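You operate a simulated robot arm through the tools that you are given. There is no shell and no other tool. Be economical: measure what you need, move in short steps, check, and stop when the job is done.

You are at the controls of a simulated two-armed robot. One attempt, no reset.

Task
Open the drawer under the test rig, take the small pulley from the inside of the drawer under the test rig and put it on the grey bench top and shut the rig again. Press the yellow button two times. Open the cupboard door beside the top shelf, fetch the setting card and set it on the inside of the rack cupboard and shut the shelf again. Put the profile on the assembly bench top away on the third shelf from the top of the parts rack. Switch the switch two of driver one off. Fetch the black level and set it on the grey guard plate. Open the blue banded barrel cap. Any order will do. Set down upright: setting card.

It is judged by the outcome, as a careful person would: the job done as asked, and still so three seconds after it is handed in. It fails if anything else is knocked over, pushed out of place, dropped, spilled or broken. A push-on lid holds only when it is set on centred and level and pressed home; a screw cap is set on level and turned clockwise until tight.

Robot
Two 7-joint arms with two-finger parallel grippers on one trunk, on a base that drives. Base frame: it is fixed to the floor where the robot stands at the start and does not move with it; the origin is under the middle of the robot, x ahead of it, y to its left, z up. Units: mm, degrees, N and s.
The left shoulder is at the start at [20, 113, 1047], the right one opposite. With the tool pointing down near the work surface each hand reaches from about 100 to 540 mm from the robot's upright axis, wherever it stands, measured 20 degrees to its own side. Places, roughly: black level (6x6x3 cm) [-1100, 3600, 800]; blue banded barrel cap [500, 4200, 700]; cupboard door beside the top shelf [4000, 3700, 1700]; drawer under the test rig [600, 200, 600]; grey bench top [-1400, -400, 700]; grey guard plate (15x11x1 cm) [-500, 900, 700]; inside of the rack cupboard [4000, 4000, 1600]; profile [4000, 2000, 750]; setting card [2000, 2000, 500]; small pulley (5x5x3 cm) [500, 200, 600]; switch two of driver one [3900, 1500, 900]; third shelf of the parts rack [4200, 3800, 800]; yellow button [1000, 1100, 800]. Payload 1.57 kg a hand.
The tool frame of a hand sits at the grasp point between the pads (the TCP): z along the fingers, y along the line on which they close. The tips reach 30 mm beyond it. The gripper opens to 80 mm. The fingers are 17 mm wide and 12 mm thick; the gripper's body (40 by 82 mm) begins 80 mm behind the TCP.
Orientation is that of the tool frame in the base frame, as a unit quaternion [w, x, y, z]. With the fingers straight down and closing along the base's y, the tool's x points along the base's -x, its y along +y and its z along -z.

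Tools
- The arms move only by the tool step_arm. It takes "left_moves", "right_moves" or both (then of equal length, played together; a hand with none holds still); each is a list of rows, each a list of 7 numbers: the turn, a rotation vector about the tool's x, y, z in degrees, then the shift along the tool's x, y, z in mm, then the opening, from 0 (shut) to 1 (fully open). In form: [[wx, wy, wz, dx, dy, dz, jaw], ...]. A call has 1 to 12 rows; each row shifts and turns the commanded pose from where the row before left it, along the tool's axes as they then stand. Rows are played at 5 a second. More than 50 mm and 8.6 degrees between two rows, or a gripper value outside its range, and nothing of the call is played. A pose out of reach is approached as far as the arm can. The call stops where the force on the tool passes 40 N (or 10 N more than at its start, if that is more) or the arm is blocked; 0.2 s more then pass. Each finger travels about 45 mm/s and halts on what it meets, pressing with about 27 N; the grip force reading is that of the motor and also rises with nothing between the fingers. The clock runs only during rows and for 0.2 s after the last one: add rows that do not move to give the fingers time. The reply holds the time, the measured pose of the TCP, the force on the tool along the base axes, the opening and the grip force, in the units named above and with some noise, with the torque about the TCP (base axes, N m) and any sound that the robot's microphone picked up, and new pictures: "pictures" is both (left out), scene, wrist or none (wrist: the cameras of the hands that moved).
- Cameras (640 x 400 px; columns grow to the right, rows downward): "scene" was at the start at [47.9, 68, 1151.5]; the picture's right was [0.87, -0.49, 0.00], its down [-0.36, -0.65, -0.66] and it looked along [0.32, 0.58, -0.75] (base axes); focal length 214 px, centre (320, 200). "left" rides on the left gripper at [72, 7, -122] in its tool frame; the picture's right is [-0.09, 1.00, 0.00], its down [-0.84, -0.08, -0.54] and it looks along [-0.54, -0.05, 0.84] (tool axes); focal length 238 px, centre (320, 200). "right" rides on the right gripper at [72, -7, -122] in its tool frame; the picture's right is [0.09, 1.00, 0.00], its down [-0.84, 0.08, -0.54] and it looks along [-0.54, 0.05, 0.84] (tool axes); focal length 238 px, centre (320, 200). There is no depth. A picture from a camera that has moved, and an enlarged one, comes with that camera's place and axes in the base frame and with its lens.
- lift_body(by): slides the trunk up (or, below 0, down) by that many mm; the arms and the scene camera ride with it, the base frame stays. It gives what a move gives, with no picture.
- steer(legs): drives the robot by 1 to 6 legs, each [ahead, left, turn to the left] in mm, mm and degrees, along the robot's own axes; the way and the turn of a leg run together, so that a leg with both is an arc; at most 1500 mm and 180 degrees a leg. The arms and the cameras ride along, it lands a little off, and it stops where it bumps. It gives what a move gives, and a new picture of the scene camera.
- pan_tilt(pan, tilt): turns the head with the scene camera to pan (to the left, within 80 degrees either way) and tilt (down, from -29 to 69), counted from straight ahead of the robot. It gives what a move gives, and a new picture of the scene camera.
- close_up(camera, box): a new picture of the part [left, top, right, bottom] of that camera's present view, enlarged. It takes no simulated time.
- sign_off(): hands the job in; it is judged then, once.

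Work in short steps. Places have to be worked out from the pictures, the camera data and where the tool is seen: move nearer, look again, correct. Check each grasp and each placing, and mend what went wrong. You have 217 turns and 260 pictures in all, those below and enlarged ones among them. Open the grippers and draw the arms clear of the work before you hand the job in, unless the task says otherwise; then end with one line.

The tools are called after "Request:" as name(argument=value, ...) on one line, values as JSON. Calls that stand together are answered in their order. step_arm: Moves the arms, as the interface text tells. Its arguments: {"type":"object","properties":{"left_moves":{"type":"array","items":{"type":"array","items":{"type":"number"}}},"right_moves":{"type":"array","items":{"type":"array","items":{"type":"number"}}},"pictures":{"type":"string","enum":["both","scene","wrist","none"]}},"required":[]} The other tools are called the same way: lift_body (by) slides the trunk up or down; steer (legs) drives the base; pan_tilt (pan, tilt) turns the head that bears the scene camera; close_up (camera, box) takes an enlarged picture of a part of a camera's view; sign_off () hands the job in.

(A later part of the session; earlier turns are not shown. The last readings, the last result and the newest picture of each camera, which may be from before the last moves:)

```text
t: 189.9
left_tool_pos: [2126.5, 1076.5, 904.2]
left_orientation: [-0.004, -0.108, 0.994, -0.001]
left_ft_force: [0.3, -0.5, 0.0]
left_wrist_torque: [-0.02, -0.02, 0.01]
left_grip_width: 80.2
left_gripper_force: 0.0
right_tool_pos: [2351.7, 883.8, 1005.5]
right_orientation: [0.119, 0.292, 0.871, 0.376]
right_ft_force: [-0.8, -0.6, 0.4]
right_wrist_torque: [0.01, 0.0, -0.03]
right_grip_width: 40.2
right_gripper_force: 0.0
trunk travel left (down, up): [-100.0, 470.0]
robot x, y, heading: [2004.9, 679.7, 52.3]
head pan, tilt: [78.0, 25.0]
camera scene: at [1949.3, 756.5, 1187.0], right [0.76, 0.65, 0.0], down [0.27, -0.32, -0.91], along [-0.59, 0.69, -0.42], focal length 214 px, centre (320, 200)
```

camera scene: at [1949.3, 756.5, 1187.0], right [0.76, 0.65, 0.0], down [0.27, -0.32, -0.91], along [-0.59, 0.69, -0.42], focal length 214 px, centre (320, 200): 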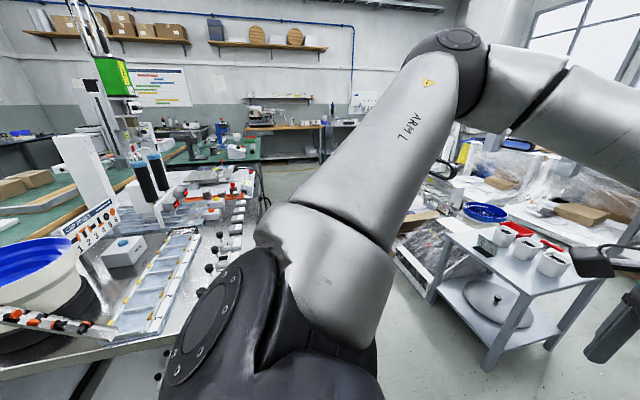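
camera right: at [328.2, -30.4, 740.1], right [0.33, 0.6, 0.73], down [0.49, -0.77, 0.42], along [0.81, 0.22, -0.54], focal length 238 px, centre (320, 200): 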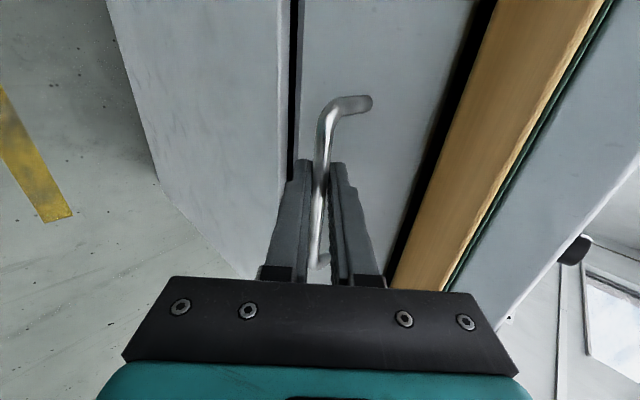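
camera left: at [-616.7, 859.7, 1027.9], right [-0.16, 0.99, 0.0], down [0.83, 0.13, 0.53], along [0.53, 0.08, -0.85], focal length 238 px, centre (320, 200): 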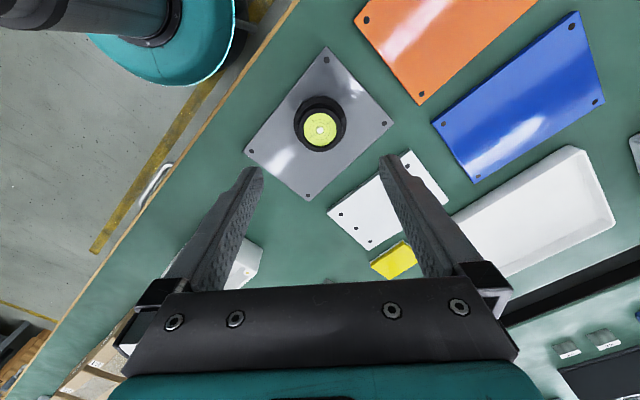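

The arm blocks the view, so I turn the robot left to face along the table row.

Request:
steer(legs=[[0, -100, 0], [0, 0, 91]])

Request:
pan_tilt(pan=15, tilt=28)

```text
t: 194.8
left_tool_pos: [1685.7, 742.6, 904.2]
left_orientation: [0.003, 0.778, -0.628, 0.004]
left_ft_force: [-0.7, 0.3, -0.3]
left_wrist_torque: [0.04, 0.05, -0.02]
left_grip_width: 79.9
left_gripper_force: 0.0
right_tool_pos: [1878.4, 968.8, 1004.3]
right_orientation: [-0.181, -0.407, 0.824, 0.35]
right_ft_force: [-0.5, -0.4, 0.2]
right_wrist_torque: [-0.03, 0.05, 0.02]
right_grip_width: 39.9
right_gripper_force: 0.0
trunk travel left (down, up): [-100.0, 470.0]
robot x, y, heading: [2079.1, 620.5, 142.1]
head pan, tilt: [78.0, 25.0]
camera scene: at [2003.6, 563.8, 1186.9], right [-0.64, 0.77, 0.0], down [0.32, 0.27, -0.91], along [-0.69, -0.58, -0.42], focal length 214 px, centre (320, 200)
```

scene: 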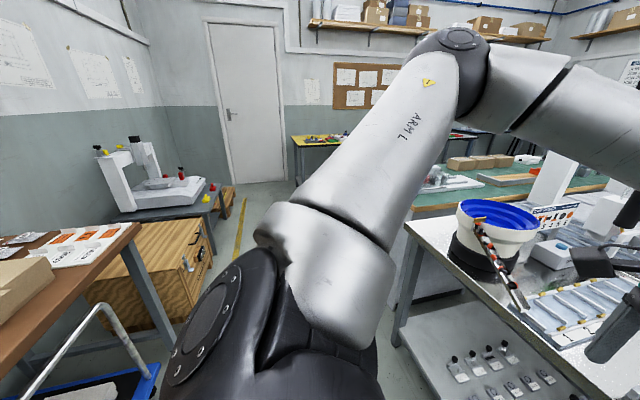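

```text
t: 196.2
left_tool_pos: [1685.5, 742.0, 905.4]
left_orientation: [0.003, 0.778, -0.628, 0.004]
left_ft_force: [-0.4, -0.3, -0.1]
left_wrist_torque: [0.02, -0.03, 0.0]
left_grip_width: 80.0
left_gripper_force: 0.0
right_tool_pos: [1879.3, 968.3, 1004.6]
right_orientation: [-0.181, -0.407, 0.823, 0.352]
right_ft_force: [-0.6, 0.2, 0.2]
right_wrist_torque: [0.0, 0.0, -0.04]
right_grip_width: 40.1
right_gripper_force: 0.0
trunk travel left (down, up): [-100.0, 470.0]
robot x, y, heading: [2081.1, 619.0, 142.1]
head pan, tilt: [15.0, 28.0]
camera scene: at [1990.1, 658.6, 1182.2], right [0.39, 0.92, 0.0], down [0.43, -0.18, -0.88], along [-0.81, 0.34, -0.47], focal length 214 px, centre (320, 200)
```

scene: 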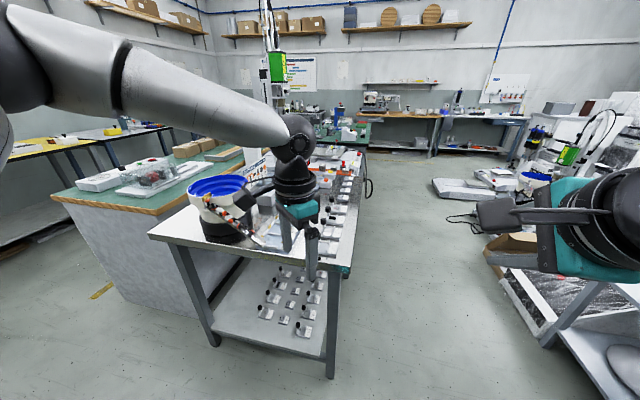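

There is free floor on the far side of the steel table. I zoom on where the button should be.

Request:
close_up(camera="scene", box=[280, 125, 400, 200])

```text
5.33 times, centred on (340, 162) of scene
camera zoom: at [1990.1, 658.6, 1182.2], right [0.39, 0.92, 0.0], down [0.43, -0.18, -0.88], along [-0.81, 0.34, -0.47], focal length 1144 px, centre (213, 400)
```

zoom: 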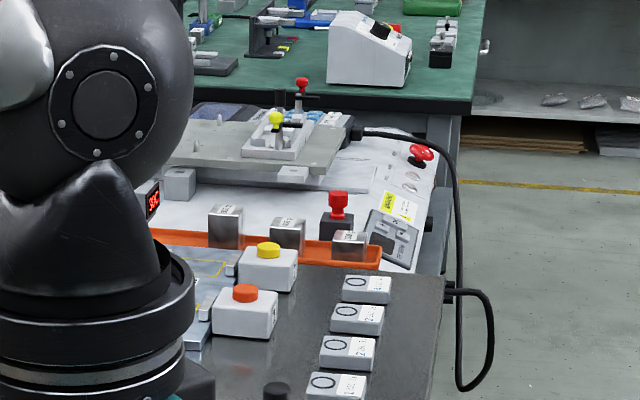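

The yellow button is about at (1010, 1130, 778). I drive to the far side of the table and turn to face it.

Request:
steer(legs=[[0, -200, 1.5], [1295, 0, 0], [0, 0, 90]])

Request:
pan_tilt(pan=5, tilt=45)

```text
t: 207.7
left_tool_pos: [1013.4, 1162.5, 905.2]
left_orientation: [0.0, 0.995, 0.096, 0.005]
left_ft_force: [0.5, 0.3, 0.9]
left_wrist_torque: [0.01, -0.01, 0.0]
left_grip_width: 80.2
left_gripper_force: 0.1
right_tool_pos: [792.2, 1360.7, 1005.6]
right_orientation: [0.375, 0.867, -0.304, -0.124]
right_ft_force: [-0.5, -0.2, 0.0]
right_wrist_torque: [-0.01, -0.04, 0.02]
right_grip_width: 40.1
right_gripper_force: 0.1
trunk travel left (down, up): [-100.0, 470.0]
robot x, y, heading: [1143.9, 1558.7, -129.1]
head pan, tilt: [15.0, 28.0]
camera scene: at [1103.3, 1465.2, 1182.1], right [-0.91, 0.41, 0.0], down [0.19, 0.43, -0.88], along [-0.36, -0.81, -0.47], focal length 214 px, centre (320, 200)
```

scene: 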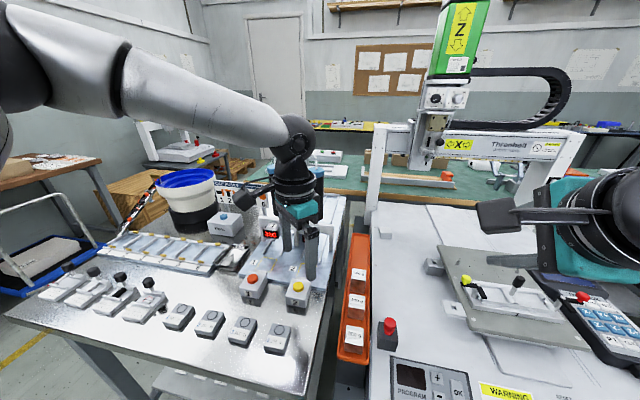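

```text
t: 208.5
left_tool_pos: [1013.3, 1161.9, 904.2]
left_orientation: [0.0, 0.995, 0.095, 0.005]
left_ft_force: [-0.3, -0.2, 0.0]
left_wrist_torque: [-0.01, 0.02, 0.0]
left_grip_width: 79.9
left_gripper_force: 0.1
right_tool_pos: [790.9, 1361.4, 1004.6]
right_orientation: [0.375, 0.867, -0.304, -0.124]
right_ft_force: [-0.2, 0.3, -0.4]
right_wrist_torque: [-0.03, -0.01, 0.0]
right_grip_width: 40.0
right_gripper_force: 0.1
trunk travel left (down, up): [-100.0, 470.0]
robot x, y, heading: [1145.6, 1554.4, -129.2]
head pan, tilt: [5.0, 45.0]
camera scene: at [1095.0, 1481.1, 1156.4], right [-0.83, 0.56, 0.0], down [0.4, 0.58, -0.71], along [-0.4, -0.59, -0.71], focal length 214 px, centre (320, 200)
```

scene: 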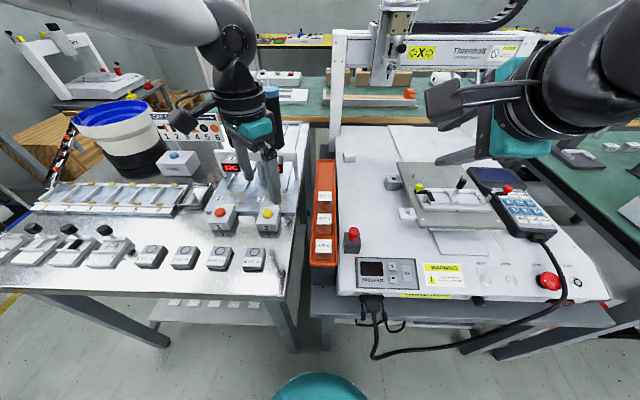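

The button is at about (1014, 1137, 785). I close the left fingers, move over it and lower to check alignment.

Request:
step_arm(left_moves=[[0, 0, 0, -4, 25, 0, 0], [0, 0, 0, 0, 0, 20, 0], [0, 0, 0, 0, 0, 20, 0], [0, 0, 0, 0, 0, 10, 0], [0, 0, 0, 0, 0, 0, 0], [0, 0, 0, 0, 0, 0, 0]], pictures="both")

Request:
close_up(camera="scene", box=[200, 130, 340, 260])

```text
t: 209.9
left_tool_pos: [1015.7, 1136.9, 853.1]
left_orientation: [0.0, 0.995, 0.095, 0.005]
left_ft_force: [-0.2, 0.0, -0.8]
left_wrist_torque: [-0.02, 0.03, 0.0]
left_grip_width: 0.0
left_gripper_force: 21.1
right_tool_pos: [792.3, 1361.3, 1004.4]
right_orientation: [0.375, 0.867, -0.304, -0.124]
right_ft_force: [-0.3, -0.1, -0.5]
right_wrist_torque: [0.02, 0.0, -0.01]
right_grip_width: 40.2
right_gripper_force: 0.0
trunk travel left (down, up): [-100.0, 470.0]
robot x, y, heading: [1144.8, 1552.2, -129.2]
head pan, tilt: [5.0, 45.0]
camera scene: at [1095.0, 1481.1, 1156.4], right [-0.83, 0.56, 0.0], down [0.4, 0.59, -0.71], along [-0.4, -0.59, -0.71], focal length 214 px, centre (320, 200)
camera left: at [1085.4, 1144.1, 976.5], right [0.1, -1.0, 0.0], down [-0.84, -0.08, 0.53], along [-0.53, -0.05, -0.85], focal length 238 px, centre (320, 200)
```

scene: 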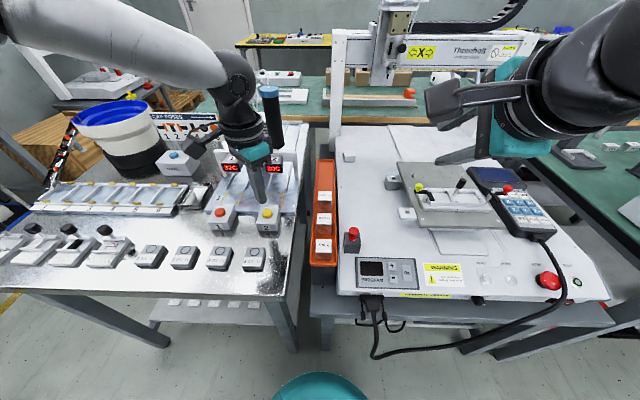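
left: 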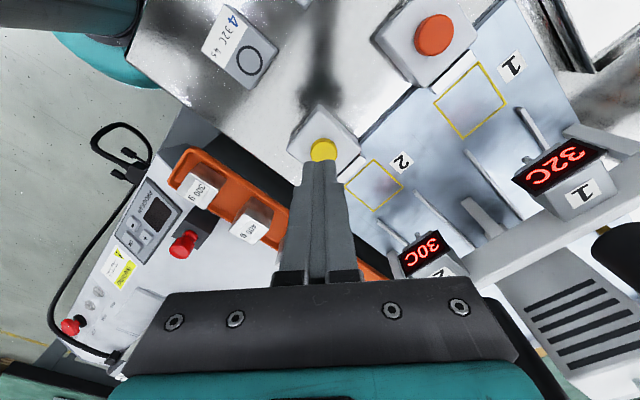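

```text
3.08 times, centred on (270, 195) of scene
camera zoom: at [1095.0, 1481.1, 1156.4], right [-0.83, 0.56, 0.0], down [0.4, 0.59, -0.71], along [-0.4, -0.59, -0.71], focal length 660 px, centre (474, 215)
```

zoom: 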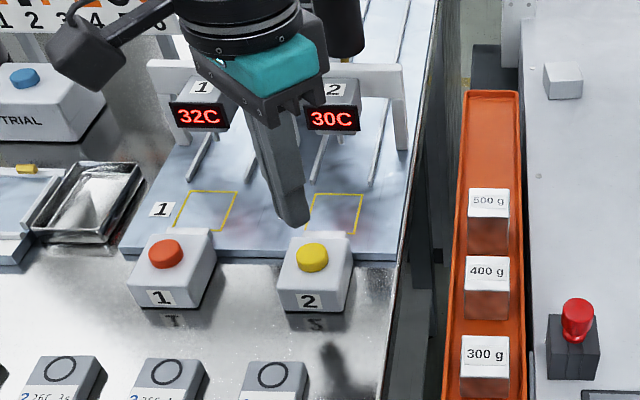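

The wrist view places the button right under the tip. I descend gradually until contact.

Request:
step_arm(left_moves=[[0, 0, 0, 0, 0, 10, 0], [0, 0, 0, 0, 0, 10, 0], [0, 0, 0, 0, 0, 6, 0], [0, 0, 0, 0, 0, 4, 0], [0, 0, 0, 0, 0, 3, 0], [0, 0, 0, 0, 0, 3, 0], [0, 0, 0, 0, 0, 3, 0]], pictures="wrist")

```text
t: 211.5
left_tool_pos: [1015.8, 1138.8, 815.6]
left_orientation: [-0.001, 0.995, 0.095, 0.004]
left_ft_force: [-1.4, 0.8, 0.1]
left_wrist_torque: [-0.02, -0.03, 0.01]
left_grip_width: 0.0
left_gripper_force: 21.3
right_tool_pos: [791.3, 1360.6, 1004.7]
right_orientation: [0.375, 0.867, -0.304, -0.125]
right_ft_force: [0.3, 0.5, 0.6]
right_wrist_torque: [0.01, 0.01, 0.01]
right_grip_width: 39.6
right_gripper_force: 0.1
trunk travel left (down, up): [-100.0, 470.0]
robot x, y, heading: [1144.3, 1557.2, -129.0]
head pan, tilt: [5.0, 45.0]
camera left: at [1085.7, 1144.9, 938.9], right [0.1, -1.0, 0.0], down [-0.84, -0.08, 0.53], along [-0.53, -0.05, -0.85], focal length 238 px, centre (320, 200)
```

left: 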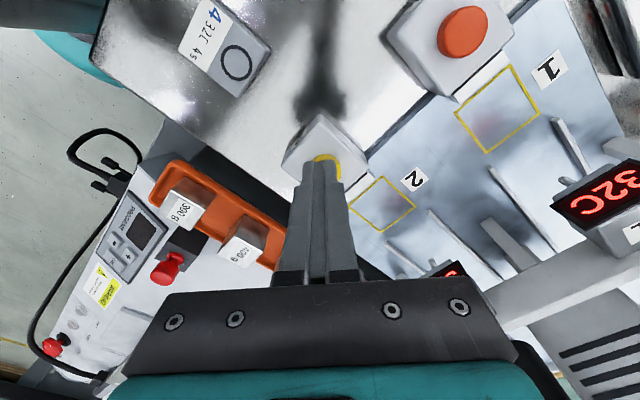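

No contact yet with the tip at 786. I continue down in 3 mm steps.

Request:
step_arm(left_moves=[[0, 0, 0, 0, 1, 3, 0], [0, 0, 0, 0, 0, 3, 0], [0, 0, 0, 0, 0, 3, 0], [0, 0, 0, 0, 0, 2, 0], [0, 0, 0, 0, 0, 2, 0], [0, 0, 0, 0, 0, 2, 0]], pictures="wrist")

```text
t: 212.9
left_tool_pos: [1015.5, 1136.1, 801.7]
left_orientation: [0.0, 0.995, 0.095, 0.004]
left_ft_force: [0.8, 1.5, 19.3]
left_wrist_torque: [-0.02, 0.08, -0.05]
left_grip_width: 0.0
left_gripper_force: 21.0
right_tool_pos: [792.1, 1361.9, 1004.7]
right_orientation: [0.376, 0.867, -0.304, -0.124]
right_ft_force: [0.7, -0.2, 0.6]
right_wrist_torque: [0.0, 0.0, -0.02]
right_grip_width: 39.8
right_gripper_force: 0.0
trunk travel left (down, up): [-100.0, 470.0]
robot x, y, heading: [1149.6, 1556.2, -129.4]
head pan, tilt: [5.0, 45.0]
heard: click
camera left: at [1085.7, 1144.0, 924.6], right [0.1, -1.0, 0.0], down [-0.84, -0.08, 0.54], along [-0.53, -0.05, -0.84], focal length 238 px, centre (320, 200)
```

left: 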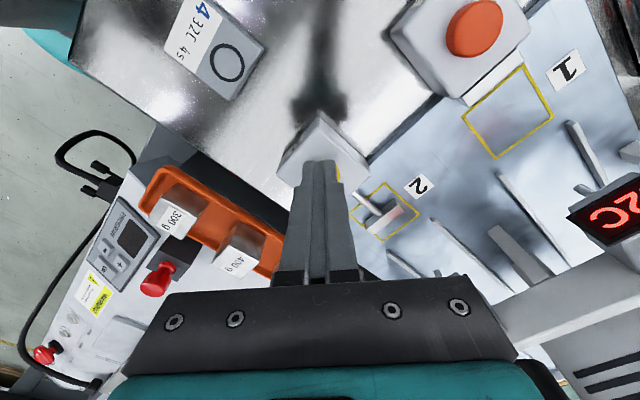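

One click was heard. I rise 15 mm to release and press again by the same amount.

Request:
step_arm(left_moves=[[0, 0, 0, 0, 0, -6, 0], [0, 0, 0, 0, 0, -9, 0], [0, 0, 0, 0, 0, 0, 0]], pictures="none")

Request:
step_arm(left_moves=[[0, 0, 0, 0, 0, 4, 0], [0, 0, 0, 0, 0, 3, 0], [0, 0, 0, 0, 0, 3, 0], [0, 0, 0, 0, 0, 2, 0], [0, 0, 0, 0, 0, 2, 0], [0, 0, 0, 0, 0, 1, 0], [0, 0, 0, 0, 0, 1, 0]], pictures="none")

```text
t: 213.7
left_tool_pos: [1015.9, 1138.3, 815.3]
left_orientation: [0.0, 0.995, 0.095, 0.006]
left_ft_force: [0.2, 0.5, -0.2]
left_wrist_torque: [0.0, 0.05, -0.01]
left_grip_width: 0.0
left_gripper_force: 21.0
right_tool_pos: [792.7, 1360.9, 1004.9]
right_orientation: [0.375, 0.867, -0.305, -0.125]
right_ft_force: [-0.2, 0.2, -0.6]
right_wrist_torque: [-0.02, -0.01, -0.03]
right_grip_width: 40.0
right_gripper_force: 0.2
trunk travel left (down, up): [-100.0, 470.0]
robot x, y, heading: [1148.1, 1554.6, -129.1]
head pan, tilt: [5.0, 45.0]
```

```text
t: 215.3
left_tool_pos: [1016.4, 1135.4, 799.7]
left_orientation: [0.001, 0.995, 0.096, 0.003]
left_ft_force: [3.1, -2.2, 24.1]
left_wrist_torque: [-0.14, 0.05, 0.0]
left_grip_width: 0.1
left_gripper_force: 21.4
right_tool_pos: [793.4, 1361.8, 1005.5]
right_orientation: [0.375, 0.867, -0.304, -0.124]
right_ft_force: [0.3, 0.3, 0.1]
right_wrist_torque: [-0.01, 0.0, 0.03]
right_grip_width: 40.2
right_gripper_force: 0.1
trunk travel left (down, up): [-100.0, 470.0]
robot x, y, heading: [1145.9, 1560.0, -129.1]
head pan, tilt: [5.0, 45.0]
heard: click
```

The second click came. I rise clear and check the scene.

Request:
step_arm(left_moves=[[0, 0, 0, 0, 0, -10, 0], [0, 0, 0, 0, 0, -40, 0], [0, 0, 0, 0, 0, -45, 0], [0, 0, 0, 0, 0, -30, 0]], pictures="scene")

```text
t: 216.3
left_tool_pos: [1012.8, 1134.4, 924.7]
left_orientation: [0.0, 0.995, 0.095, 0.006]
left_ft_force: [-0.4, -0.1, 0.0]
left_wrist_torque: [0.01, 0.01, 0.02]
left_grip_width: 0.0
left_gripper_force: 22.0
right_tool_pos: [792.8, 1361.0, 1003.8]
right_orientation: [0.375, 0.867, -0.304, -0.124]
right_ft_force: [0.0, -0.1, 0.0]
right_wrist_torque: [-0.02, 0.0, 0.02]
right_grip_width: 40.3
right_gripper_force: 0.0
trunk travel left (down, up): [-100.0, 470.0]
robot x, y, heading: [1147.0, 1557.7, -129.2]
head pan, tilt: [5.0, 45.0]
camera scene: at [1095.0, 1481.2, 1156.4], right [-0.83, 0.56, 0.0], down [0.4, 0.58, -0.71], along [-0.4, -0.59, -0.71], focal length 214 px, centre (320, 200)
```

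scene: 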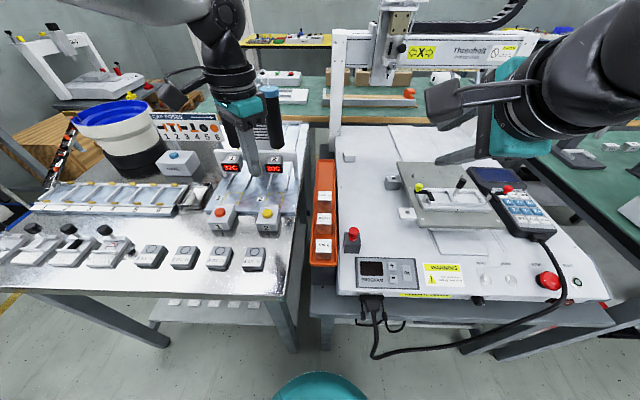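

Both presses registered. I back away and turn around to view the far part of the room (card and barrel).

Request:
steer(legs=[[-120, 0, 0], [0, 0, -160]])

Request:
pan_tilt(pan=-15, tilt=20)

Request:
pan_tilt(pan=50, tilt=20)

```text
t: 224.1
left_tool_pos: [1217.5, 2092.1, 923.5]
left_orientation: [-0.005, -0.253, 0.968, -0.002]
left_ft_force: [0.7, -0.3, -0.2]
left_wrist_torque: [0.01, 0.0, 0.01]
left_grip_width: 0.5
left_gripper_force: 21.5
right_tool_pos: [1497.0, 1946.5, 1005.2]
right_orientation: [0.063, 0.161, 0.904, 0.39]
right_ft_force: [-0.5, 0.7, -0.6]
right_wrist_torque: [-0.01, 0.0, 0.0]
right_grip_width: 40.0
right_gripper_force: 0.0
trunk travel left (down, up): [-100.0, 470.0]
robot x, y, heading: [1220.5, 1649.9, 69.2]
head pan, tilt: [5.0, 45.0]
camera scene: at [1247.9, 1736.2, 1156.4], right [0.96, -0.27, 0.0], down [-0.19, -0.68, -0.71], along [0.19, 0.68, -0.71], focal length 214 px, centre (320, 200)
```

scene: 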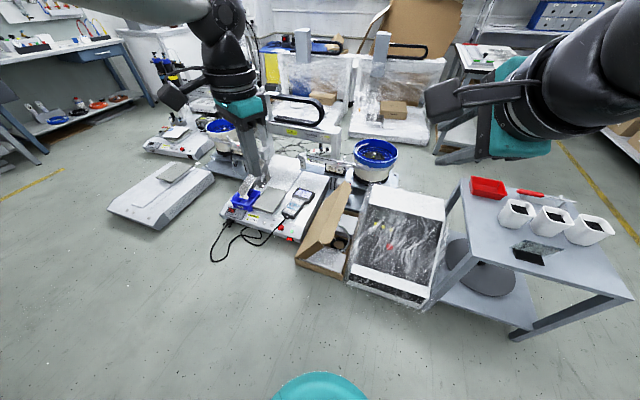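

```text
t: 225.0
left_tool_pos: [1218.0, 2092.8, 924.5]
left_orientation: [-0.005, -0.253, 0.967, -0.001]
left_ft_force: [0.2, 0.3, 0.8]
left_wrist_torque: [0.01, -0.01, 0.01]
left_grip_width: 0.2
left_gripper_force: 21.3
right_tool_pos: [1496.2, 1946.7, 1005.4]
right_orientation: [0.063, 0.162, 0.904, 0.39]
right_ft_force: [-0.3, -0.5, 0.2]
right_wrist_torque: [0.04, -0.05, 0.02]
right_grip_width: 40.0
right_gripper_force: 0.1
trunk travel left (down, up): [-100.0, 470.0]
robot x, y, heading: [1220.5, 1650.7, 69.1]
head pan, tilt: [-15.0, 20.0]
camera scene: at [1280.1, 1733.6, 1195.0], right [0.81, -0.58, 0.0], down [-0.2, -0.28, -0.94], along [0.55, 0.76, -0.34], focal length 214 px, centre (320, 200)
```

scene: 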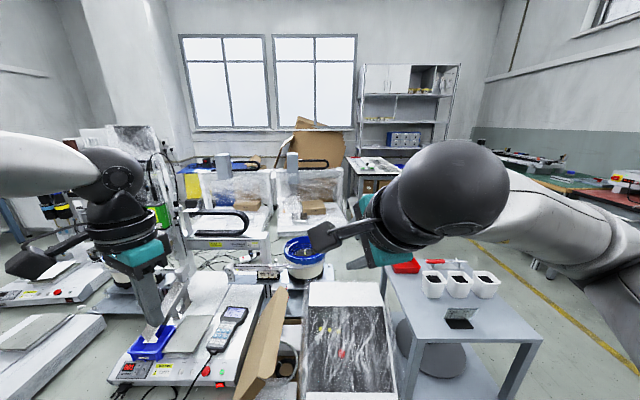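

```text
t: 226.4
left_tool_pos: [1218.3, 2093.2, 924.1]
left_orientation: [-0.005, -0.253, 0.967, -0.002]
left_ft_force: [0.7, -0.2, -0.4]
left_wrist_torque: [0.0, -0.03, 0.02]
left_grip_width: 0.0
left_gripper_force: 21.0
right_tool_pos: [1497.4, 1946.1, 1004.0]
right_orientation: [0.063, 0.162, 0.905, 0.39]
right_ft_force: [-0.8, 1.4, 0.0]
right_wrist_torque: [0.01, 0.01, 0.01]
right_grip_width: 39.7
right_gripper_force: 0.0
trunk travel left (down, up): [-100.0, 470.0]
robot x, y, heading: [1220.9, 1647.2, 69.2]
head pan, tilt: [50.0, 20.0]
camera scene: at [1180.3, 1739.3, 1195.0], right [0.87, 0.49, 0.0], down [0.17, -0.3, -0.94], along [-0.46, 0.82, -0.34], focal length 214 px, centre (320, 200)
```

scene: 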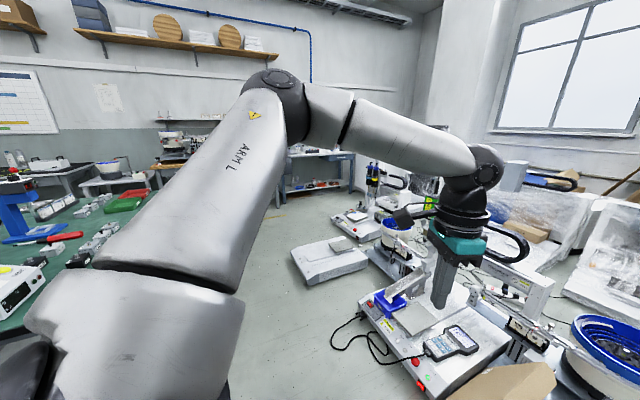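

The black card-like object stands on the little cart at about (1900, 1885, 630). Now I zoom toward the barrel.

Request:
close_up(camera="scene", box=[260, 130, 420, 230])

Request:
pan_tilt(pan=-35, tilt=35)

Request:
close_up(camera="scene", box=[210, 200, 370, 300])

```text
4.00 times, centred on (340, 180) of scene
camera zoom: at [1180.3, 1739.3, 1195.0], right [0.87, 0.49, 0.0], down [0.17, -0.3, -0.94], along [-0.46, 0.82, -0.34], focal length 858 px, centre (240, 280)
```

zoom: 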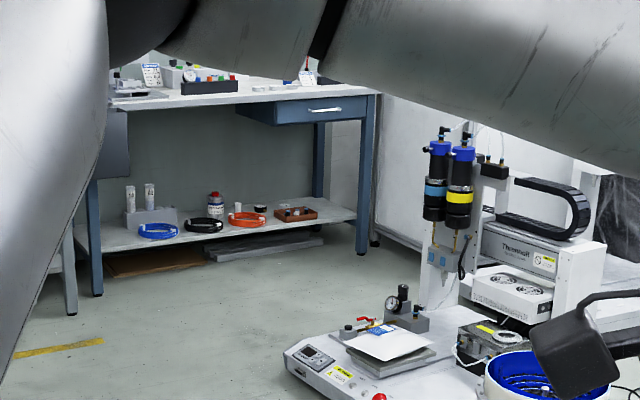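

```text
t: 228.0
left_tool_pos: [1217.8, 2091.9, 924.2]
left_orientation: [-0.005, -0.253, 0.968, -0.001]
left_ft_force: [-0.4, 0.6, -0.6]
left_wrist_torque: [0.0, 0.03, 0.0]
left_grip_width: 0.2
left_gripper_force: 21.5
right_tool_pos: [1496.8, 1945.8, 1003.7]
right_orientation: [0.063, 0.162, 0.904, 0.39]
right_ft_force: [0.7, 0.2, 0.0]
right_wrist_torque: [0.02, 0.02, 0.01]
right_grip_width: 40.1
right_gripper_force: 0.1
trunk travel left (down, up): [-100.0, 470.0]
robot x, y, heading: [1221.7, 1648.7, 69.2]
head pan, tilt: [-35.0, 35.0]
camera scene: at [1298.5, 1707.6, 1171.2], right [0.56, -0.83, 0.0], down [-0.47, -0.32, -0.82], along [0.68, 0.46, -0.57], focal length 214 px, centre (320, 200)
```

scene: 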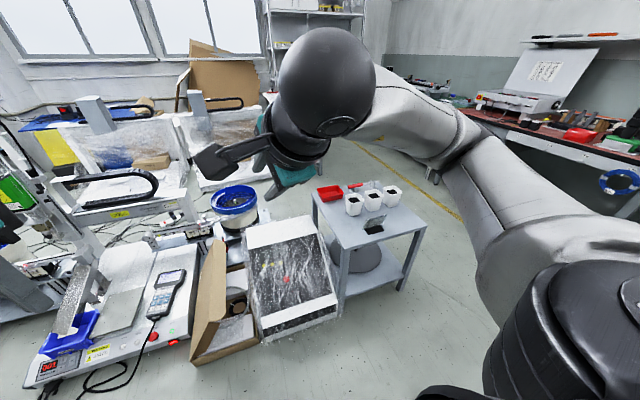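

```text
4.00 times, centred on (290, 250) of scene
camera zoom: at [1298.5, 1707.6, 1171.2], right [0.56, -0.83, 0.0], down [-0.47, -0.32, -0.82], along [0.68, 0.46, -0.57], focal length 858 px, centre (440, 0)
```

zoom: 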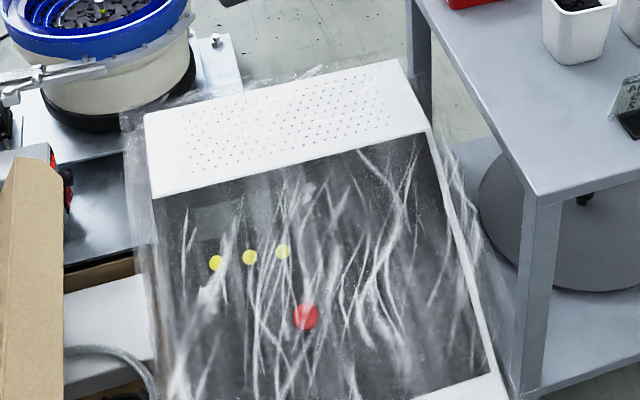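

Two dosing barrels stand there; the left has the blue band. First the card: I zoom on it on the cart.

Request:
close_up(camera="scene", box=[310, 170, 430, 245])

```text
5.33 times, centred on (370, 208) of scene
camera zoom: at [1298.5, 1707.6, 1171.2], right [0.56, -0.83, 0.0], down [-0.47, -0.32, -0.82], along [0.68, 0.46, -0.57], focal length 1144 px, centre (53, 160)
```

zoom: 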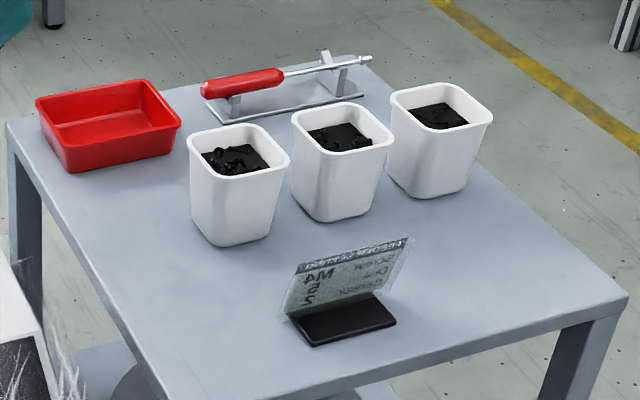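

The card is an upright plate in a black base, long side parallel to the cart's near edge. I drive to face it squarely (heading 53.6°) and look down.

Request:
steer(legs=[[0, 0, -15.6], [150, -305, 0]])

Request:
pan_tilt(pan=-8, tilt=48)

```text
t: 231.1
left_tool_pos: [1670.2, 2017.9, 924.6]
left_orientation: [-0.005, -0.121, 0.993, -0.001]
left_ft_force: [-0.2, 0.7, 1.0]
left_wrist_torque: [0.04, 0.02, 0.0]
left_grip_width: 0.1
left_gripper_force: 21.5
right_tool_pos: [1900.2, 1802.8, 1004.5]
right_orientation: [0.115, 0.281, 0.875, 0.378]
right_ft_force: [0.6, 0.3, 0.4]
right_wrist_torque: [-0.01, 0.0, 0.01]
right_grip_width: 40.2
right_gripper_force: 0.1
trunk travel left (down, up): [-100.0, 470.0]
robot x, y, heading: [1557.2, 1589.5, 53.7]
head pan, tilt: [-35.0, 35.0]
camera scene: at [1646.1, 1625.4, 1171.2], right [0.32, -0.95, 0.0], down [-0.54, -0.18, -0.82], along [0.78, 0.26, -0.57], focal length 214 px, centre (320, 200)
```

scene: 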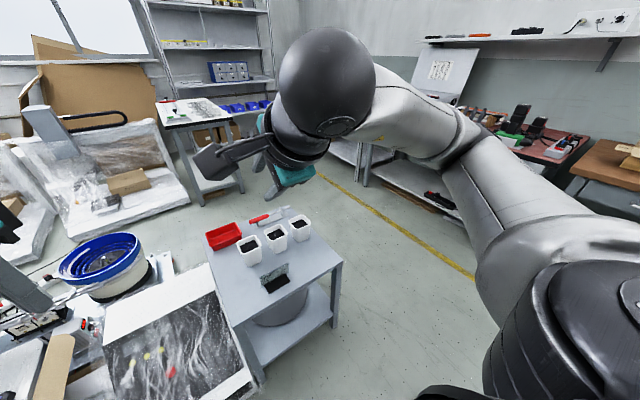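

```text
t: 232.0
left_tool_pos: [1670.2, 2018.2, 924.0]
left_orientation: [-0.006, -0.12, 0.993, 0.0]
left_ft_force: [0.4, 0.6, -0.6]
left_wrist_torque: [0.0, -0.03, 0.01]
left_grip_width: 0.1
left_gripper_force: 21.3
right_tool_pos: [1900.8, 1803.5, 1004.1]
right_orientation: [0.115, 0.28, 0.875, 0.377]
right_ft_force: [0.7, 0.3, -0.9]
right_wrist_torque: [0.01, 0.0, 0.01]
right_grip_width: 39.9
right_gripper_force: 0.1
trunk travel left (down, up): [-100.0, 470.0]
robot x, y, heading: [1555.5, 1587.7, 54.1]
head pan, tilt: [-8.0, 48.0]
camera scene: at [1617.5, 1653.6, 1152.2], right [0.72, -0.7, 0.0], down [-0.52, -0.53, -0.67], along [0.47, 0.48, -0.74], focal length 214 px, centre (320, 200)
```

scene: 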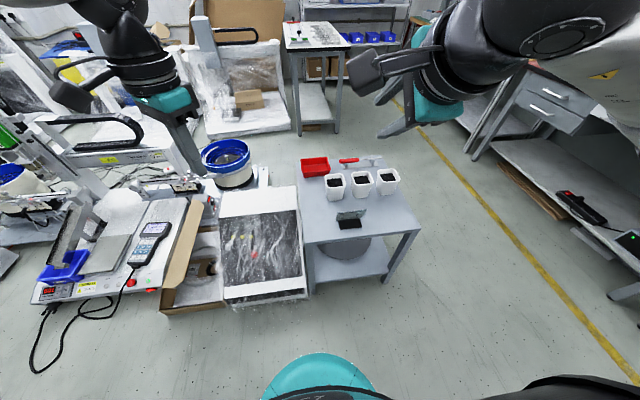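

The card base is at about (2005, 1897, 530). I pitch the right hand straight down, lower the trunk and drive closer.

Request:
step_arm(right_moves=[[8.3, 0, 0, 0, 0, 0, 1], [8.3, 0, 0, 0, 0, 0, 1], [8.3, 0, 0, 0, 0, 0, 1], [8.3, 0, 0, 0, 0, 0, 1], [8.3, 0, 0, 0, 0, 0, 1], [7, 0, 0, 0, 0, 0, 1]], pictures="none")

Request:
lift_body(by=-100)

Request:
steer(legs=[[170, -45, -0.4]])

```text
t: 233.4
left_tool_pos: [1669.9, 2018.4, 924.3]
left_orientation: [-0.006, -0.12, 0.993, -0.001]
left_ft_force: [-1.0, 0.2, -0.2]
left_wrist_torque: [0.02, 0.0, -0.02]
left_grip_width: 0.0
left_gripper_force: 20.7
right_tool_pos: [1899.8, 1803.2, 1004.6]
right_orientation: [-0.012, 0.303, 0.953, -0.015]
right_ft_force: [0.0, 0.0, 0.4]
right_wrist_torque: [-0.02, 0.02, 0.01]
right_grip_width: 80.0
right_gripper_force: 0.0
trunk travel left (down, up): [-100.0, 470.0]
robot x, y, heading: [1556.8, 1588.2, 53.9]
head pan, tilt: [-8.0, 48.0]
```

```text
t: 234.7
left_tool_pos: [1669.1, 2017.3, 824.7]
left_orientation: [-0.004, -0.121, 0.993, -0.001]
left_ft_force: [0.0, -0.7, 0.0]
left_wrist_torque: [0.01, -0.01, -0.02]
left_grip_width: 0.0
left_gripper_force: 20.8
right_tool_pos: [1901.2, 1803.0, 904.6]
right_orientation: [-0.01, 0.304, 0.953, -0.014]
right_ft_force: [-0.1, -0.3, -0.1]
right_wrist_torque: [0.04, 0.0, 0.0]
right_grip_width: 79.9
right_gripper_force: 0.1
trunk travel left (down, up): [0.0, 570.0]
robot x, y, heading: [1559.0, 1589.9, 53.8]
head pan, tilt: [-8.0, 48.0]
```

```text
t: 236.2
left_tool_pos: [1812.0, 2127.1, 824.1]
left_orientation: [-0.005, -0.117, 0.993, -0.001]
left_ft_force: [0.4, 0.5, 0.4]
left_wrist_torque: [0.0, -0.05, 0.03]
left_grip_width: 0.2
left_gripper_force: 21.2
right_tool_pos: [2039.9, 1909.1, 904.4]
right_orientation: [-0.011, 0.309, 0.951, -0.014]
right_ft_force: [0.3, -1.0, -0.1]
right_wrist_torque: [0.0, -0.01, 0.01]
right_grip_width: 79.8
right_gripper_force: 0.0
trunk travel left (down, up): [0.0, 570.0]
robot x, y, heading: [1693.0, 1698.8, 53.4]
head pan, tilt: [-8.0, 48.0]
camera scene: at [1754.8, 1762.4, 1052.2], right [0.71, -0.7, 0.0], down [-0.52, -0.53, -0.67], along [0.47, 0.47, -0.74], focal length 214 px, centre (320, 200)
```

scene: 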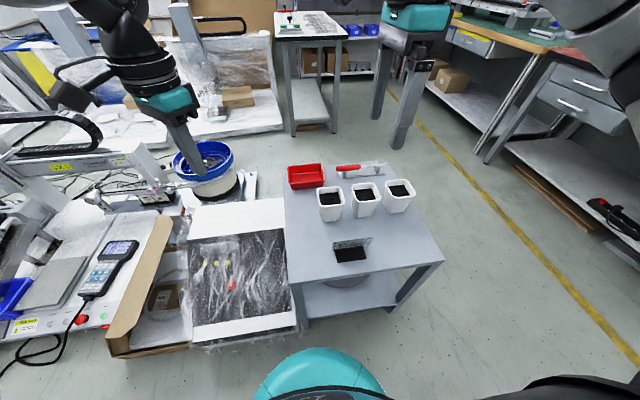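

I zoom on the card to see its geometry.

Request:
close_up(camera="scene", box=[300, 180, 420, 280])

Request:
close_up(camera="right", box=[0, 0, 640, 400])

```text
4.00 times, centred on (360, 230) of scene
camera zoom: at [1754.8, 1762.4, 1052.2], right [0.71, -0.7, 0.0], down [-0.52, -0.53, -0.67], along [0.47, 0.47, -0.74], focal length 858 px, centre (160, 80)
```

zoom: 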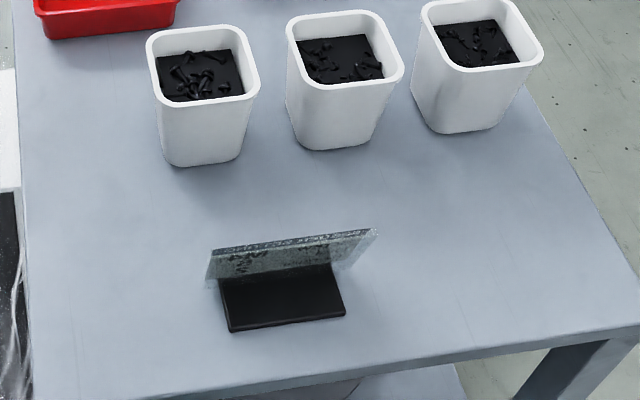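

```text
1.00 times, centred on (320, 200) of right (not enlarged: the box is as wide or as high as the picture)
camera zoom: at [1981.7, 1947.5, 1027.4], right [0.51, 0.86, -0.03], down [0.74, -0.42, 0.53], along [0.44, -0.29, -0.85], focal length 238 px, centre (320, 200)
```

zoom: 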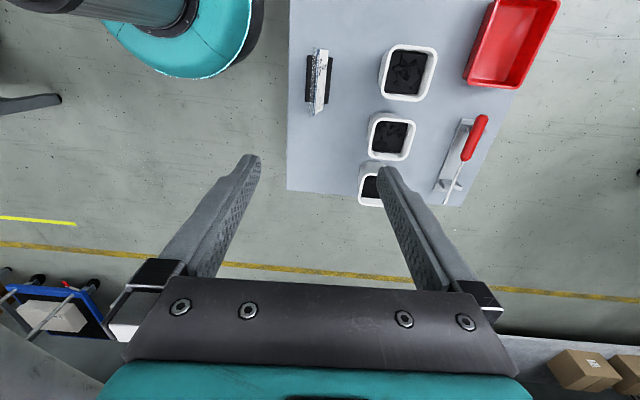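

The right-hand camera shows the card well. I move above it and lower to 740 for a closer look.

Request:
step_arm(right_moves=[[0, 0, 0, 24, -22, 0, 1], [0, 0, 0, 0, 0, 45, 1], [0, 0, 0, 0, 0, 45, 1], [0, 0, 0, 0, 0, 45, 1], [0, 0, 0, 0, 0, 30, 1]], pictures="both")

Request:
close_up(camera="right", box=[220, 60, 420, 260])

```text
t: 237.4
left_tool_pos: [1811.5, 2125.9, 824.3]
left_orientation: [-0.005, -0.116, 0.993, -0.001]
left_ft_force: [0.2, 0.2, 1.1]
left_wrist_torque: [0.0, -0.02, -0.01]
left_grip_width: 0.0
left_gripper_force: 21.2
right_tool_pos: [2004.3, 1901.8, 739.3]
right_orientation: [-0.01, 0.308, 0.951, -0.015]
right_ft_force: [-0.3, 0.6, 0.5]
right_wrist_torque: [0.03, 0.02, 0.03]
right_grip_width: 80.2
right_gripper_force: 0.1
trunk travel left (down, up): [0.0, 570.0]
robot x, y, heading: [1694.5, 1695.0, 53.0]
head pan, tilt: [-8.0, 48.0]
camera scene: at [1754.8, 1762.4, 1052.2], right [0.71, -0.7, 0.0], down [-0.52, -0.53, -0.67], along [0.47, 0.47, -0.74], focal length 214 px, centre (320, 200)
camera right: at [1944.4, 1940.0, 862.7], right [0.51, 0.86, -0.03], down [0.74, -0.42, 0.53], along [0.44, -0.29, -0.85], focal length 238 px, centre (320, 200)
```

scene: 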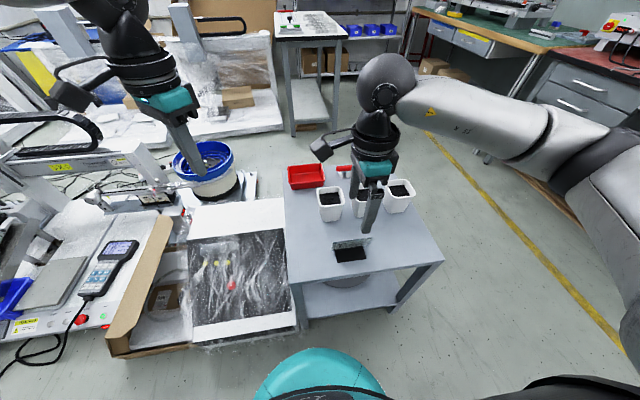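
right: 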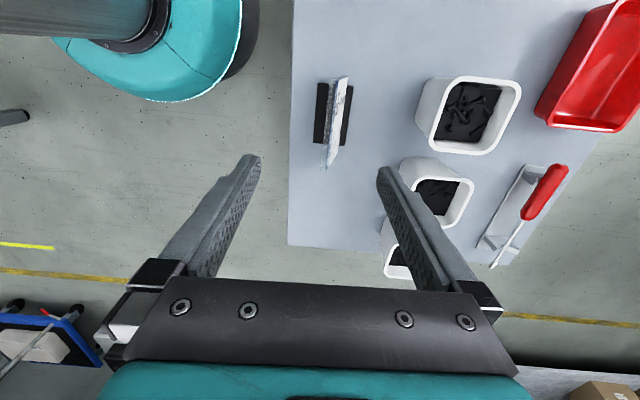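

```text
2.00 times, centred on (320, 160) of right
camera zoom: at [1944.4, 1940.0, 862.7], right [0.51, 0.86, -0.03], down [0.74, -0.42, 0.53], along [0.44, -0.29, -0.85], focal length 477 px, centre (320, 280)
```

zoom: 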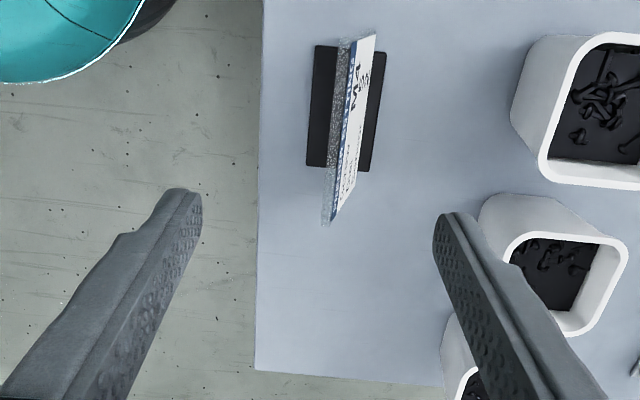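

The card's plate leans toward me about 18° over its base, text facing away. I tilt the hand to match the plate and move to a hover along its plane.

Request:
step_arm(right_moves=[[-6, 0, 0, 0, 0, 0, 0.7], [-6, 0, 0, 0, 0, 0, 0.7], [-6, 0, 0, 0, 0, 0, 0.7], [0, 0, 0, 1, -22, 34, 0.7], [0, 0, 0, 0, -21, 34, 0.7]], pictures="both")

Request:
close_up(camera="scene", box=[300, 160, 420, 280])

```text
t: 238.6
left_tool_pos: [1811.3, 2126.2, 824.5]
left_orientation: [-0.006, -0.117, 0.993, -0.001]
left_ft_force: [0.0, 0.0, -0.4]
left_wrist_torque: [0.01, 0.0, -0.04]
left_grip_width: 0.0
left_gripper_force: 21.0
right_tool_pos: [1986.8, 1885.0, 662.4]
right_orientation: [0.038, 0.306, 0.941, 0.136]
right_ft_force: [0.6, -0.1, 0.1]
right_wrist_torque: [-0.01, -0.01, 0.02]
right_grip_width: 56.0
right_gripper_force: 0.1
trunk travel left (down, up): [0.0, 570.0]
robot x, y, heading: [1697.5, 1695.4, 53.2]
head pan, tilt: [-8.0, 48.0]
camera scene: at [1754.8, 1762.4, 1052.2], right [0.71, -0.7, 0.0], down [-0.52, -0.53, -0.67], along [0.47, 0.47, -0.74], focal length 214 px, centre (320, 200)
camera right: at [1907.4, 1892.8, 778.4], right [0.49, 0.83, 0.28], down [0.64, -0.56, 0.53], along [0.59, -0.08, -0.8], focal length 238 px, centre (320, 200)
```

scene: 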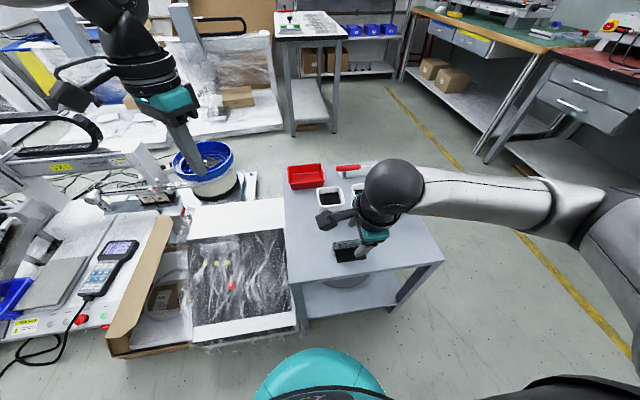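
right: 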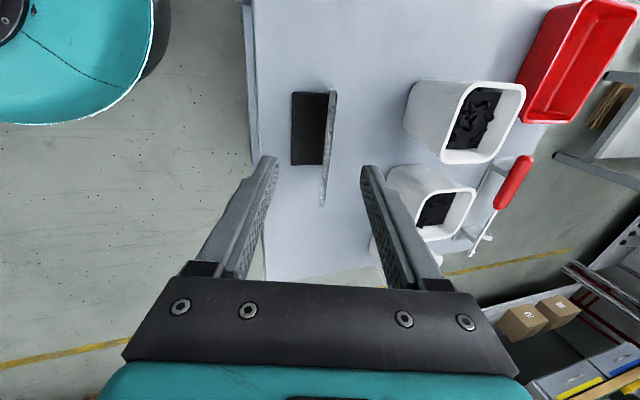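

```text
3.33 times, centred on (360, 220) of scene
camera zoom: at [1754.8, 1762.4, 1052.2], right [0.71, -0.7, 0.0], down [-0.52, -0.53, -0.67], along [0.47, 0.47, -0.74], focal length 715 px, centre (187, 133)
```

zoom: 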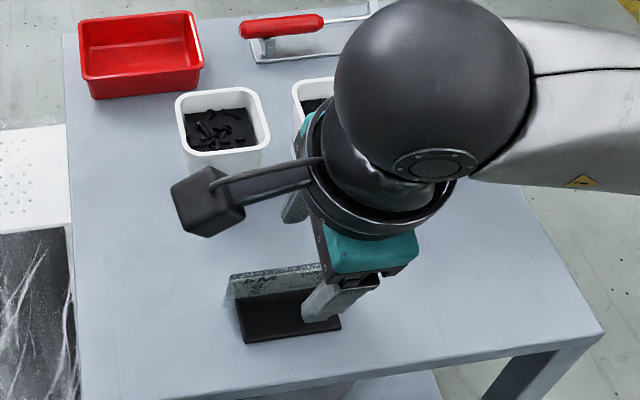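

The plate is edge-on in the view, so the tilt and yaw match. I shift 6 mm forward and advance 60 mm along the plate.

Request:
step_arm(right_moves=[[0, 0, 0, 0, 6, 20, 0.7], [0, 0, 0, 0, 0, 20, 0.7], [0, 0, 0, 0, 0, 20, 0.7]], pictures="both")

Request:
close_up(camera="scene", box=[300, 200, 420, 280])

```text
t: 239.4
left_tool_pos: [1810.9, 2125.9, 824.0]
left_orientation: [-0.005, -0.116, 0.993, -0.001]
left_ft_force: [0.0, -0.5, -0.7]
left_wrist_torque: [-0.03, -0.01, 0.0]
left_grip_width: 0.0
left_gripper_force: 21.5
right_tool_pos: [1999.7, 1902.1, 603.8]
right_orientation: [0.037, 0.307, 0.941, 0.135]
right_ft_force: [-1.0, -0.4, -0.4]
right_wrist_torque: [0.03, 0.0, -0.02]
right_grip_width: 55.9
right_gripper_force: 0.1
trunk travel left (down, up): [0.0, 570.0]
robot x, y, heading: [1693.9, 1698.9, 53.3]
head pan, tilt: [-8.0, 48.0]
camera scene: at [1754.8, 1762.4, 1052.2], right [0.71, -0.7, 0.0], down [-0.52, -0.53, -0.67], along [0.47, 0.47, -0.74], focal length 214 px, centre (320, 200)
camera right: at [1918.3, 1910.5, 721.1], right [0.49, 0.83, 0.28], down [0.64, -0.56, 0.53], along [0.59, -0.08, -0.8], focal length 238 px, centre (320, 200)
```

scene: 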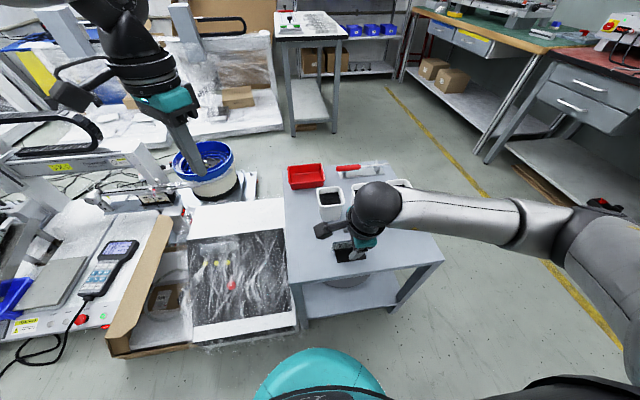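
right: 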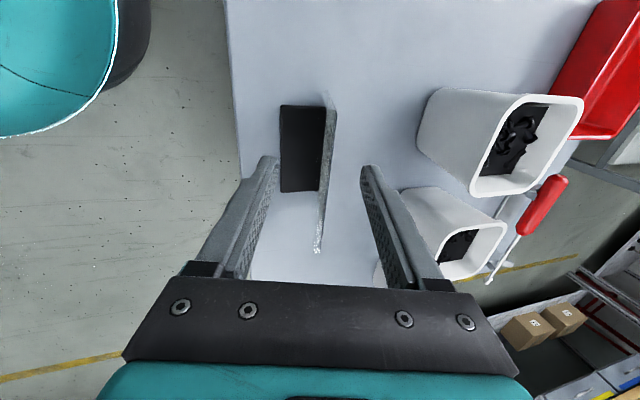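

```text
5.00 times, centred on (360, 240) of scene
camera zoom: at [1754.8, 1762.4, 1052.2], right [0.71, -0.7, 0.0], down [-0.52, -0.53, -0.67], along [0.47, 0.47, -0.74], focal length 1072 px, centre (120, 0)
```

zoom: 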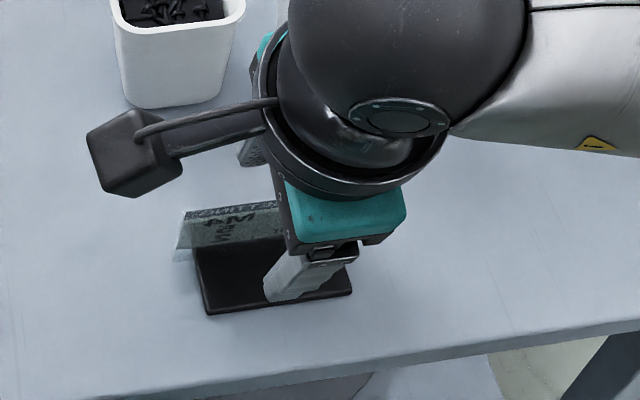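

The plate is between the fingers. I advance 20 mm more, then close gently.

Request:
step_arm(right_moves=[[0, 0, 0, 0, 2, 0, 0.4], [0, 0, 0, 0, 0, 10, 0.4], [0, 0, 0, 0, 0, 10, 0.4], [0, 0, 0, 0, 0, 0, 0], [0, 0, 0, 0, 0, 0, 0], [0, 0, 0, 0, 0, 0, 0]], pictures="both")

Request:
close_up(camera="scene", box=[300, 200, 420, 280])

```text
t: 240.8
left_tool_pos: [1811.2, 2125.0, 825.0]
left_orientation: [-0.004, -0.116, 0.993, -0.001]
left_ft_force: [0.9, -0.3, 0.7]
left_wrist_torque: [-0.02, -0.01, -0.03]
left_grip_width: 0.1
left_gripper_force: 21.5
right_tool_pos: [2003.1, 1909.2, 587.4]
right_orientation: [0.039, 0.307, 0.942, 0.134]
right_ft_force: [-0.2, -1.7, 5.3]
right_wrist_torque: [-0.2, 0.12, -0.01]
right_grip_width: 5.6
right_gripper_force: 25.4
trunk travel left (down, up): [0.0, 570.0]
robot x, y, heading: [1699.2, 1697.7, 53.2]
head pan, tilt: [-8.0, 48.0]
camera scene: at [1754.6, 1762.2, 1052.2], right [0.71, -0.7, 0.0], down [-0.52, -0.53, -0.67], along [0.47, 0.47, -0.74], focal length 214 px, centre (320, 200)
camera right: at [1922.4, 1916.7, 703.9], right [0.49, 0.83, 0.28], down [0.64, -0.56, 0.53], along [0.59, -0.08, -0.8], focal length 238 px, centre (320, 200)
```

scene: 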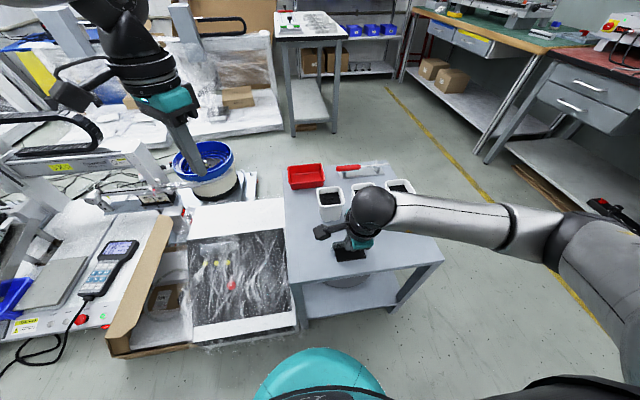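
right: 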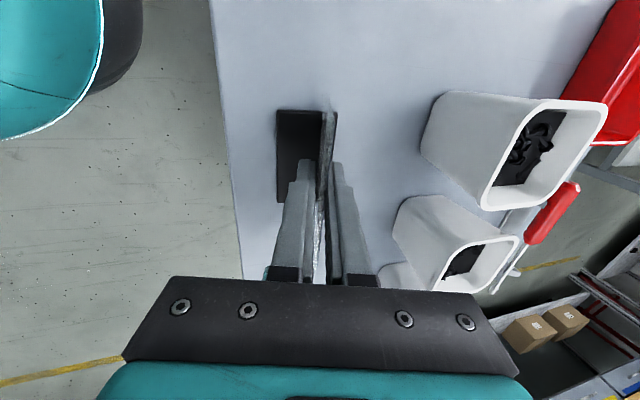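

```text
5.00 times, centred on (360, 240) of scene
camera zoom: at [1754.6, 1762.2, 1052.2], right [0.71, -0.7, 0.0], down [-0.52, -0.53, -0.67], along [0.47, 0.47, -0.74], focal length 1072 px, centre (120, 0)
```

zoom: 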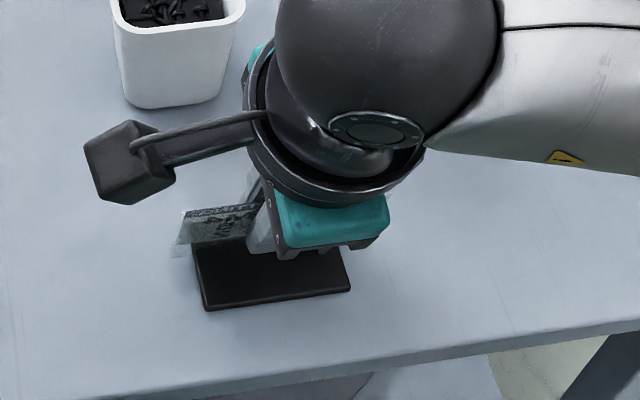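

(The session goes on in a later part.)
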